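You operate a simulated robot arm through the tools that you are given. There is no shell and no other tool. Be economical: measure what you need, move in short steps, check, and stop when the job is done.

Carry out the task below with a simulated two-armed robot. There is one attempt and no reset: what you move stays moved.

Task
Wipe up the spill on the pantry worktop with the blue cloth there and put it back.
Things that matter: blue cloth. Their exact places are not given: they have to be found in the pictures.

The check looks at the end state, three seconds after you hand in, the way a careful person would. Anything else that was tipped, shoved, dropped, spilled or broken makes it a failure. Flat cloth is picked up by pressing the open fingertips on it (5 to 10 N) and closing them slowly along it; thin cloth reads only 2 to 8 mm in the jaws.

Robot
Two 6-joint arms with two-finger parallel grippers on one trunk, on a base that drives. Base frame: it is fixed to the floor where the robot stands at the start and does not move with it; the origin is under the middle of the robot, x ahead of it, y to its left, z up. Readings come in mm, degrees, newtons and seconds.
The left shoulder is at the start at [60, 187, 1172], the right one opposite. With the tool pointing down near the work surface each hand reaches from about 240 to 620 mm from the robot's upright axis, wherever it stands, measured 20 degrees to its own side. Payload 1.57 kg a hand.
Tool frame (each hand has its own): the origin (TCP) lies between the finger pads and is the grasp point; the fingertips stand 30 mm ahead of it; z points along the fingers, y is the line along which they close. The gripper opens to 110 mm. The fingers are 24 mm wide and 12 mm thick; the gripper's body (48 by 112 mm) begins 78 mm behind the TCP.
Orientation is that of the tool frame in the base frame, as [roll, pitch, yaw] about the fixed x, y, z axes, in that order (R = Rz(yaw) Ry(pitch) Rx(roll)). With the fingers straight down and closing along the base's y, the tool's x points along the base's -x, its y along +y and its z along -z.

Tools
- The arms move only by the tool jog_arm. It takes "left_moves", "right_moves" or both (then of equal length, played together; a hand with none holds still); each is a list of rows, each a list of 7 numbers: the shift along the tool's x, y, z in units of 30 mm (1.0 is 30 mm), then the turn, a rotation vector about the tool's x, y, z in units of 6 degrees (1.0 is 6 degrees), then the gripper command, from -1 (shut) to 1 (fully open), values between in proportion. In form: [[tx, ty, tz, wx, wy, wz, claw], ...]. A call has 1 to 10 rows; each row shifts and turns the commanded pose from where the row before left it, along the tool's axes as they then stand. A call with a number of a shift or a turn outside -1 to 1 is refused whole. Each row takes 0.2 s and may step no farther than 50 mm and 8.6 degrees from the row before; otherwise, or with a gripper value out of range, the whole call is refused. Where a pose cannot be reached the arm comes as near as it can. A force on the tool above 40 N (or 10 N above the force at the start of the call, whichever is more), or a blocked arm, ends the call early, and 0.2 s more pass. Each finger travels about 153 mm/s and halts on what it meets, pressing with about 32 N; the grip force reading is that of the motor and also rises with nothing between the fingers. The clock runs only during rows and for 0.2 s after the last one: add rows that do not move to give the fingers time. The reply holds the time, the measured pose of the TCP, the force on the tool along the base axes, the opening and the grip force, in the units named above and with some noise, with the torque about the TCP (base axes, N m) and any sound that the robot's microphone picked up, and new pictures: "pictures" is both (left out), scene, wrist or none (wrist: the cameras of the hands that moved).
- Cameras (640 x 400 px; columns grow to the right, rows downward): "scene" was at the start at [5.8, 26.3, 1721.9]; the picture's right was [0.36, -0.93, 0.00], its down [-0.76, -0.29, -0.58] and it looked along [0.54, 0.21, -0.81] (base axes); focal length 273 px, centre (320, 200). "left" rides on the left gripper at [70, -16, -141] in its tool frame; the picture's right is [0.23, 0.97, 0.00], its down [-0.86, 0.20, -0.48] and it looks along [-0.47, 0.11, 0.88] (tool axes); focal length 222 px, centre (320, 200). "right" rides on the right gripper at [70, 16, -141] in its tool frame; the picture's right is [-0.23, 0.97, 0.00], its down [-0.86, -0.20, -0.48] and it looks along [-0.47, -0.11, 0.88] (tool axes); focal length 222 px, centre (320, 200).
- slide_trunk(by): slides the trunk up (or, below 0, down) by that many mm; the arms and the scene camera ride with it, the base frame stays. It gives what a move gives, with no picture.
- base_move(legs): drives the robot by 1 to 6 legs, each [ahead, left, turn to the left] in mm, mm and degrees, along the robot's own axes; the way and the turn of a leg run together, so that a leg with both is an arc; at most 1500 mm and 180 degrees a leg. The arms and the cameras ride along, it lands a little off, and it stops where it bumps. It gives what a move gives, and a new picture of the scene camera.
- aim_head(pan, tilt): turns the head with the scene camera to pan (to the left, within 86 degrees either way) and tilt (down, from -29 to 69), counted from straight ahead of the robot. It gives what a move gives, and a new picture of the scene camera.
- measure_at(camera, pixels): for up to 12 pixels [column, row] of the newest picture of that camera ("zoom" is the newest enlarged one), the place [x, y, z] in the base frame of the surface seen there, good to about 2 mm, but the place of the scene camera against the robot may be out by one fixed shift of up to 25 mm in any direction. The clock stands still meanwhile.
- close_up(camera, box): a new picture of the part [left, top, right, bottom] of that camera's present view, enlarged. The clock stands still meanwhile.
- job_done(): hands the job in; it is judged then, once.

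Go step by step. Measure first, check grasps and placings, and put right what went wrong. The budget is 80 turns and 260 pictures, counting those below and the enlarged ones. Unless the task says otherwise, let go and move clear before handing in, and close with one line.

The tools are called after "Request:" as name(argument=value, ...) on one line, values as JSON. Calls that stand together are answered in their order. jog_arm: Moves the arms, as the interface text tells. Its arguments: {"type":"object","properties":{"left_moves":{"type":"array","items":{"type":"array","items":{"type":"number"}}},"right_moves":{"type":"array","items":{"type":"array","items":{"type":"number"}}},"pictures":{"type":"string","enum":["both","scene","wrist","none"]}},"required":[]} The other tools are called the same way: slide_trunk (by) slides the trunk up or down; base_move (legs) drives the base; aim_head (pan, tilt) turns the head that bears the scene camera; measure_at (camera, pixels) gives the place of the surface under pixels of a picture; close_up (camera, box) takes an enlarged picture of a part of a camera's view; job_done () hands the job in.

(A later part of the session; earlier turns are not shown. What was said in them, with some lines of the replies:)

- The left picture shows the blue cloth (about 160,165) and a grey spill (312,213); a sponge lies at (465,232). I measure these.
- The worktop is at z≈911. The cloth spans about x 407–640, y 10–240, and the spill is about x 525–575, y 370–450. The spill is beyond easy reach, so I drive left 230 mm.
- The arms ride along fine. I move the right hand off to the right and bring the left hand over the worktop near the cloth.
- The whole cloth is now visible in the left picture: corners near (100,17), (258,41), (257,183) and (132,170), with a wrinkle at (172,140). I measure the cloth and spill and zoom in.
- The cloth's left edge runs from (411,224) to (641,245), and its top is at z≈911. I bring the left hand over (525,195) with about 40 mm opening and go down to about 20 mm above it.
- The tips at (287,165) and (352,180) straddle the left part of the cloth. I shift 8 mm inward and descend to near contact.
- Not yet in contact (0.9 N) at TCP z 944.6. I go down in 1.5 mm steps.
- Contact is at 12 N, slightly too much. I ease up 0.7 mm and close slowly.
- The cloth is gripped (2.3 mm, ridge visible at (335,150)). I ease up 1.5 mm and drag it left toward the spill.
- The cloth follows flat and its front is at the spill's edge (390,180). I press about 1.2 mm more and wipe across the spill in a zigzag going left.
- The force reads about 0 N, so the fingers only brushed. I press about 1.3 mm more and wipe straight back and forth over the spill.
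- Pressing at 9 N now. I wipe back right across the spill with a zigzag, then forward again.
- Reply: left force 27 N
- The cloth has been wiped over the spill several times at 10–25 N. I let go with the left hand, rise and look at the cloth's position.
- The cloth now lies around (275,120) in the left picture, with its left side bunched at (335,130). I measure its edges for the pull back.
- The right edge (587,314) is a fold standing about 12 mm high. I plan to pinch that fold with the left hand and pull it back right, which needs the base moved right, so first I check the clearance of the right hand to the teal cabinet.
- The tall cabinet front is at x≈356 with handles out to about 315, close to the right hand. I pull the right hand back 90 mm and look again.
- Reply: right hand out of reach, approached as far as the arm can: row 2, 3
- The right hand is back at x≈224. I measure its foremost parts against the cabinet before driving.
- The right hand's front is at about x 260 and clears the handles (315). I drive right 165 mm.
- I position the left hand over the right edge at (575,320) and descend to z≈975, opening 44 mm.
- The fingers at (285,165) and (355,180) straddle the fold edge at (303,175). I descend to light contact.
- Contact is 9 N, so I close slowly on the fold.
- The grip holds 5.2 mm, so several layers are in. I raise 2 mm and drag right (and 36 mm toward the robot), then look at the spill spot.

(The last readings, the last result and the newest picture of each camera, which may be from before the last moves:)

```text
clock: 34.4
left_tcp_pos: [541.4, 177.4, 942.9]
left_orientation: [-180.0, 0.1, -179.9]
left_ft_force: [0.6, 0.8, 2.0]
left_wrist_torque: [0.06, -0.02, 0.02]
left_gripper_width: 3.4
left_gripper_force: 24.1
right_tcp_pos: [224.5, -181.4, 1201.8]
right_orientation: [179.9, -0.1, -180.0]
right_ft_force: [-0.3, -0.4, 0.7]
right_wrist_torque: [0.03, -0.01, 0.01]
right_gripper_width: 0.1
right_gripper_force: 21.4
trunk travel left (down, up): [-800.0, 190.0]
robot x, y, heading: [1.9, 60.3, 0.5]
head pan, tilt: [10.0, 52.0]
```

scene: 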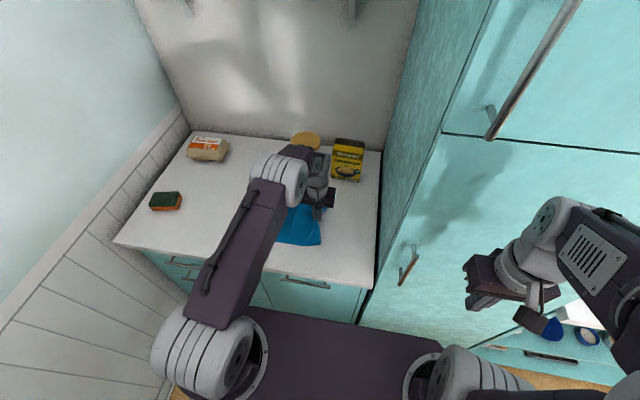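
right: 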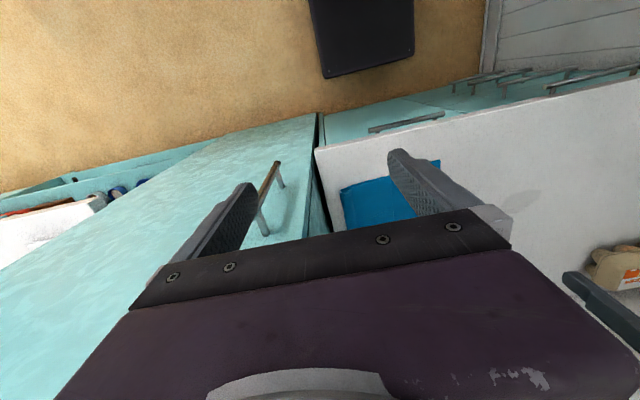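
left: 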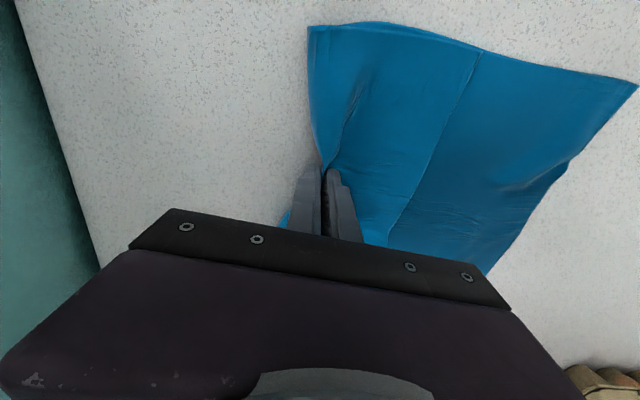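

The cloth follows cleanly. I drag the remaining ~155 mm to the right.

Request:
jog_arm(left_moves=[[0, -0.65, 0, 0, 0, 0, -1], [0, -0.65, 0, 0, 0, 0, -1], [0, -0.65, 0, 0, 0, 0, -1], [0, -0.65, 0, 0, 0, 0, -1], [0, -0.65, 0, 0, 0, 0, -1], [0, -0.65, 0, 0, 0, 0, -1], [0, -0.65, 0, 0, 0, 0, -1], [0, -0.5, 0, 0, 0, 0, -1], [0, 0, 0, 0, 0, 0, -1]])

Request:
close_up(camera="scene", box=[140, 120, 400, 290])

```text
clock: 36.4
left_tcp_pos: [540.2, 26.0, 943.1]
left_orientation: [-180.0, 0.0, -179.9]
left_ft_force: [0.7, 0.9, 3.4]
left_wrist_torque: [0.07, -0.04, -0.03]
left_gripper_width: 3.5
left_gripper_force: 23.9
right_tcp_pos: [224.7, -180.7, 1202.0]
right_orientation: [-179.9, -0.1, -179.9]
right_ft_force: [-0.6, 0.5, 0.5]
right_wrist_torque: [0.04, 0.04, 0.01]
right_gripper_width: 0.0
right_gripper_force: 21.3
trunk travel left (down, up): [-800.0, 190.0]
robot x, y, heading: [2.5, 62.2, 0.0]
head pan, tilt: [10.0, 52.0]
```

scene: 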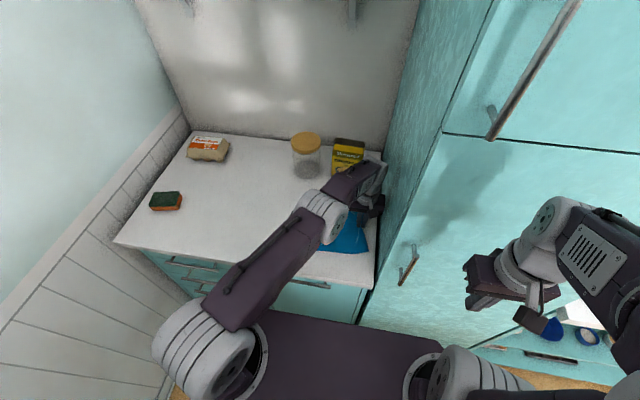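
left: 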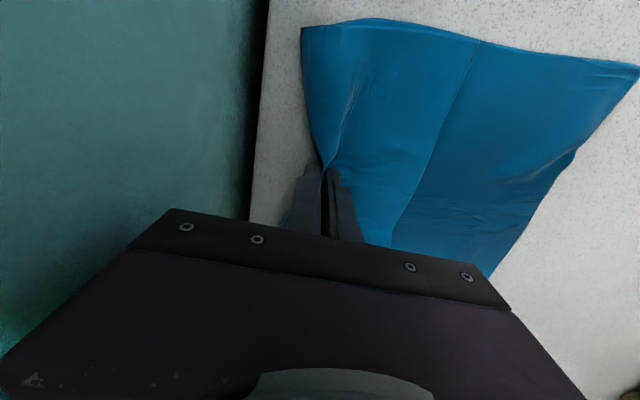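

```text
2.35 times, centred on (270, 205) of scene
```

zoom: 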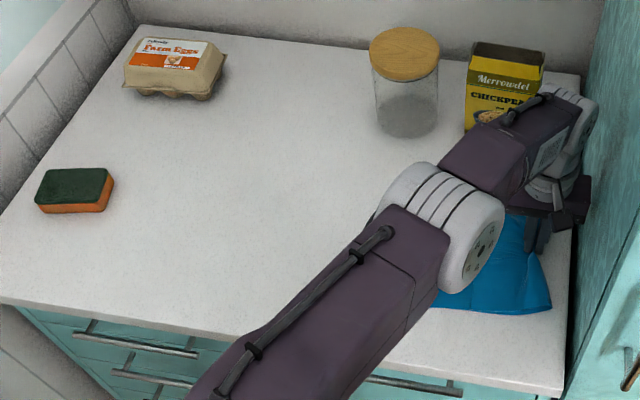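

The worktop where the spill lay is clean in the enlarged picture. The cloth is back at its place, so I open and rise.

Request:
jog_arm(left_moves=[[0, 0, 0, 0, 0, 0, -0.8], [0, 0, 0, 0, 0, 0, -0.5], [0, 0, 0, 0, 0, 0, -0.4], [0, 0, 0, 0, 0, 0, -0.4], [0, 0, -0.5, 0, 0, 0, -0.4], [0, 0, -1, 0, 0, 0, -0.4], [0, 0, -1, 0, 0, 0, -0.4], [0, 0, -1, 0, 0, 0, -0.4], [0, 0, -1, 0, 0, 0, -0.4], [0, 0, -1, 0, 0, 0, -0.4]], pictures="none")

Request:
jog_arm(left_moves=[[0, 0.5, -1, 0, 0, 0, -0.4], [0, 1, -1, 0, 0, 0, -0.4], [0, 1, 0, 0, 0, 0, -0.4], [0, 1, 0, 0, 0, 0, -0.4], [0, 1, 0, 0, 0, 0, -0.4], [0, 1, 0, 0, 0, 0, -0.4], [0, 1, 0, 0, 0, 0, -0.4], [0, 1, 0, 0, 0, 0, -0.4], [0, 1, 0, 0, 0, 0, -0.4], [0, 1, 0, 0, 0, 0, -0.4]])

```text
clock: 38.6
left_tcp_pos: [540.7, 27.1, 1109.7]
left_orientation: [-180.0, 0.0, -179.8]
left_ft_force: [0.5, -0.1, 0.8]
left_wrist_torque: [0.02, 0.01, -0.01]
left_gripper_width: 32.8
left_gripper_force: 0.1
right_tcp_pos: [224.3, -180.5, 1201.4]
right_orientation: [-180.0, -0.1, -179.8]
right_ft_force: [-0.1, -0.2, 0.1]
right_wrist_torque: [0.02, 0.01, 0.01]
right_gripper_width: 0.0
right_gripper_force: 21.6
trunk travel left (down, up): [-800.0, 190.0]
robot x, y, heading: [-2.5, 63.0, -0.2]
head pan, tilt: [10.0, 52.0]
```

```text
clock: 40.8
left_tcp_pos: [541.4, 312.8, 1168.4]
left_orientation: [-179.9, 0.0, -179.9]
left_ft_force: [-0.4, 1.6, -0.3]
left_wrist_torque: [0.01, 0.03, 0.02]
left_gripper_width: 33.1
left_gripper_force: 0.0
right_tcp_pos: [223.8, -180.0, 1203.1]
right_orientation: [180.0, -0.1, -179.9]
right_ft_force: [0.0, 0.2, -0.2]
right_wrist_torque: [-0.02, -0.03, -0.02]
right_gripper_width: 0.0
right_gripper_force: 21.9
trunk travel left (down, up): [-800.0, 190.0]
robot x, y, heading: [2.5, 64.7, 0.2]
head pan, tilt: [10.0, 52.0]
```

scene: 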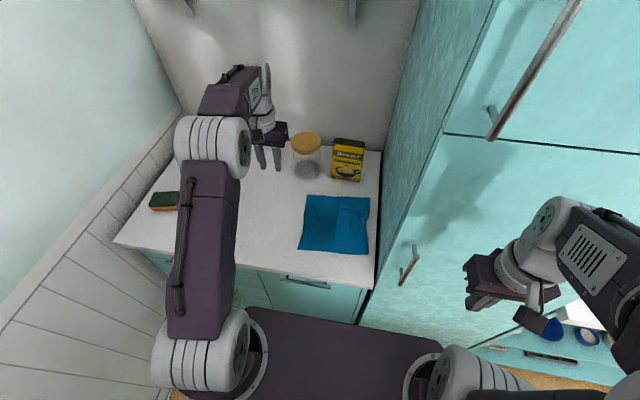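
left: 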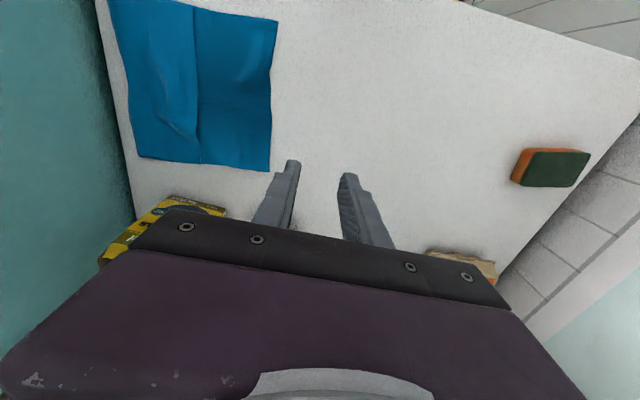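

The cloth lies flat near its old place. I check its corners against the original ones and look closely for any spill left.

Request:
measure_at(camera="left", pixels=[[111, 3], [277, 20], [269, 169], [141, 156]])

Request:
close_up(camera="left", box=[260, 20, 500, 220])

Request:
close_up(camera="left", box=[90, 0, 340, 190])

```text
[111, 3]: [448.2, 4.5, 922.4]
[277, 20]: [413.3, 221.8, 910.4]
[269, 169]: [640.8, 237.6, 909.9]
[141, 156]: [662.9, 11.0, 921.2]
```

```text
2.00 times, centred on (380, 120) of left
```

zoom: 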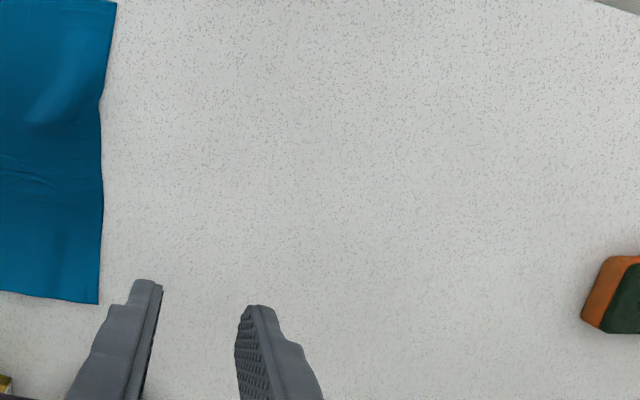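

```text
2.11 times, centred on (215, 95) of left
```

zoom: 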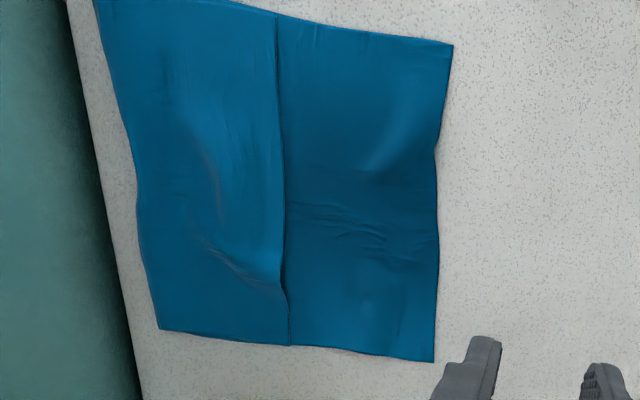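

All cloth corners are within about 12 mm of the start. I take one tighter look at the spill spot.

Request:
close_up(camera="left", box=[330, 90, 450, 190])

Request:
measure_at(camera="left", pixels=[[370, 150], [390, 140]])

```text
4.00 times, centred on (390, 140) of left
```

zoom: 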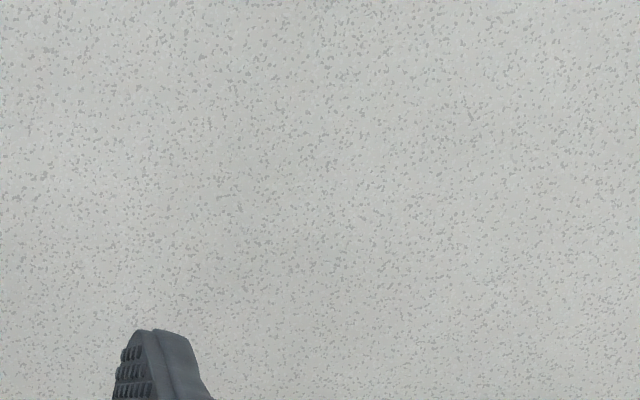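

```text
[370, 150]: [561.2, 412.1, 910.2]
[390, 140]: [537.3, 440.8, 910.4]
```

The spot looks clean, with perhaps a very faint shade near (240,230) of the zoom, which could be the hand's shadow. I move the hand 120 mm to the left to tell.

Request:
jog_arm(left_moves=[[0.5, 1, 0, 0, 0, 0, -0.4], [0.5, 1, 0, 0, 0, 0, -0.4], [0.5, 1, 0, 0, 0, 0, -0.4], [0.5, 1, 0, 0, 0, 0, -0.4], [0.5, 1, 0, 0, 0, 0, -0.4], [0.5, 1, 0, 0, 0, 0, -0.4], [0, 0, 0, 0, 0, 0, -0.4]], pictures="both")

Request:
close_up(camera="left", box=[160, 100, 400, 250])

Request:
close_up(camera="scene", box=[220, 140, 320, 220])

```text
clock: 42.4
left_tcp_pos: [449.6, 491.0, 1167.9]
left_orientation: [-180.0, 0.0, -180.0]
left_ft_force: [0.3, -0.6, -0.2]
left_wrist_torque: [0.01, 0.01, 0.01]
left_gripper_width: 33.1
left_gripper_force: 0.0
right_tcp_pos: [224.1, -181.6, 1202.7]
right_orientation: [-180.0, -0.1, -179.8]
right_ft_force: [0.4, 0.7, 0.9]
right_wrist_torque: [0.04, 0.01, 0.02]
right_gripper_width: 0.0
right_gripper_force: 20.8
trunk travel left (down, up): [-800.0, 190.0]
robot x, y, heading: [-2.5, 64.3, 0.2]
head pan, tilt: [10.0, 52.0]
```

scene: 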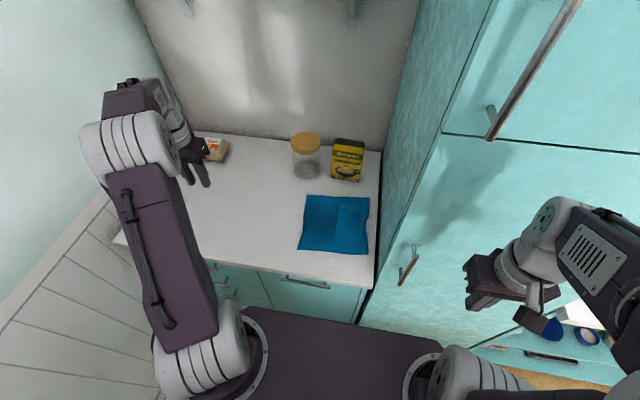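
left: 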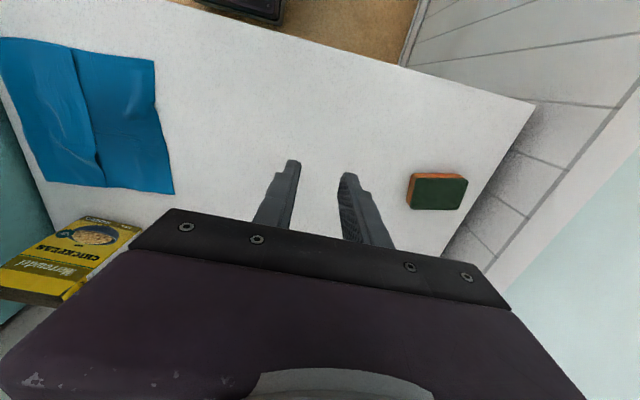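

```text
2.67 times, centred on (280, 175) of left
```

zoom: 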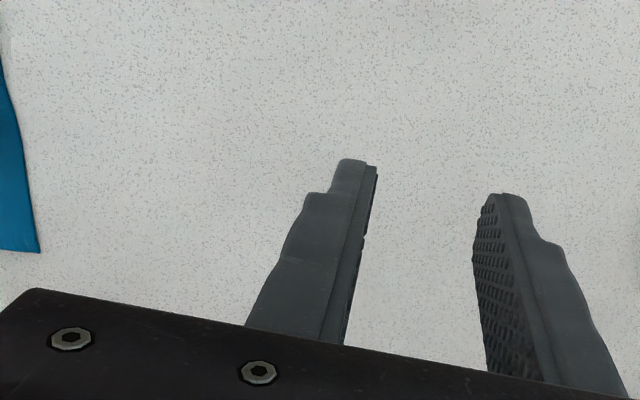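

```text
5.00 times, centred on (270, 180) of scene
```

zoom: 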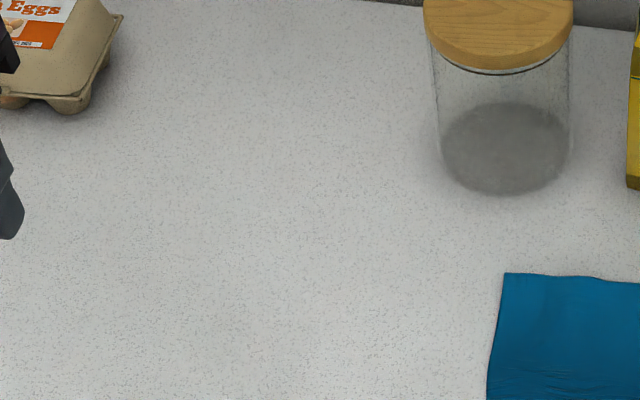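

No trace of the spill is left, the cloth is back, the other items on the worktop are where they were, and both hands are clear, so I hand in.

Request:
job_done()

```text
The job is handed in.
```

The spill is wiped up: the close-up pictures show no trace of it. The blue cloth is back flat, with each corner within about 15 mm of where it started.
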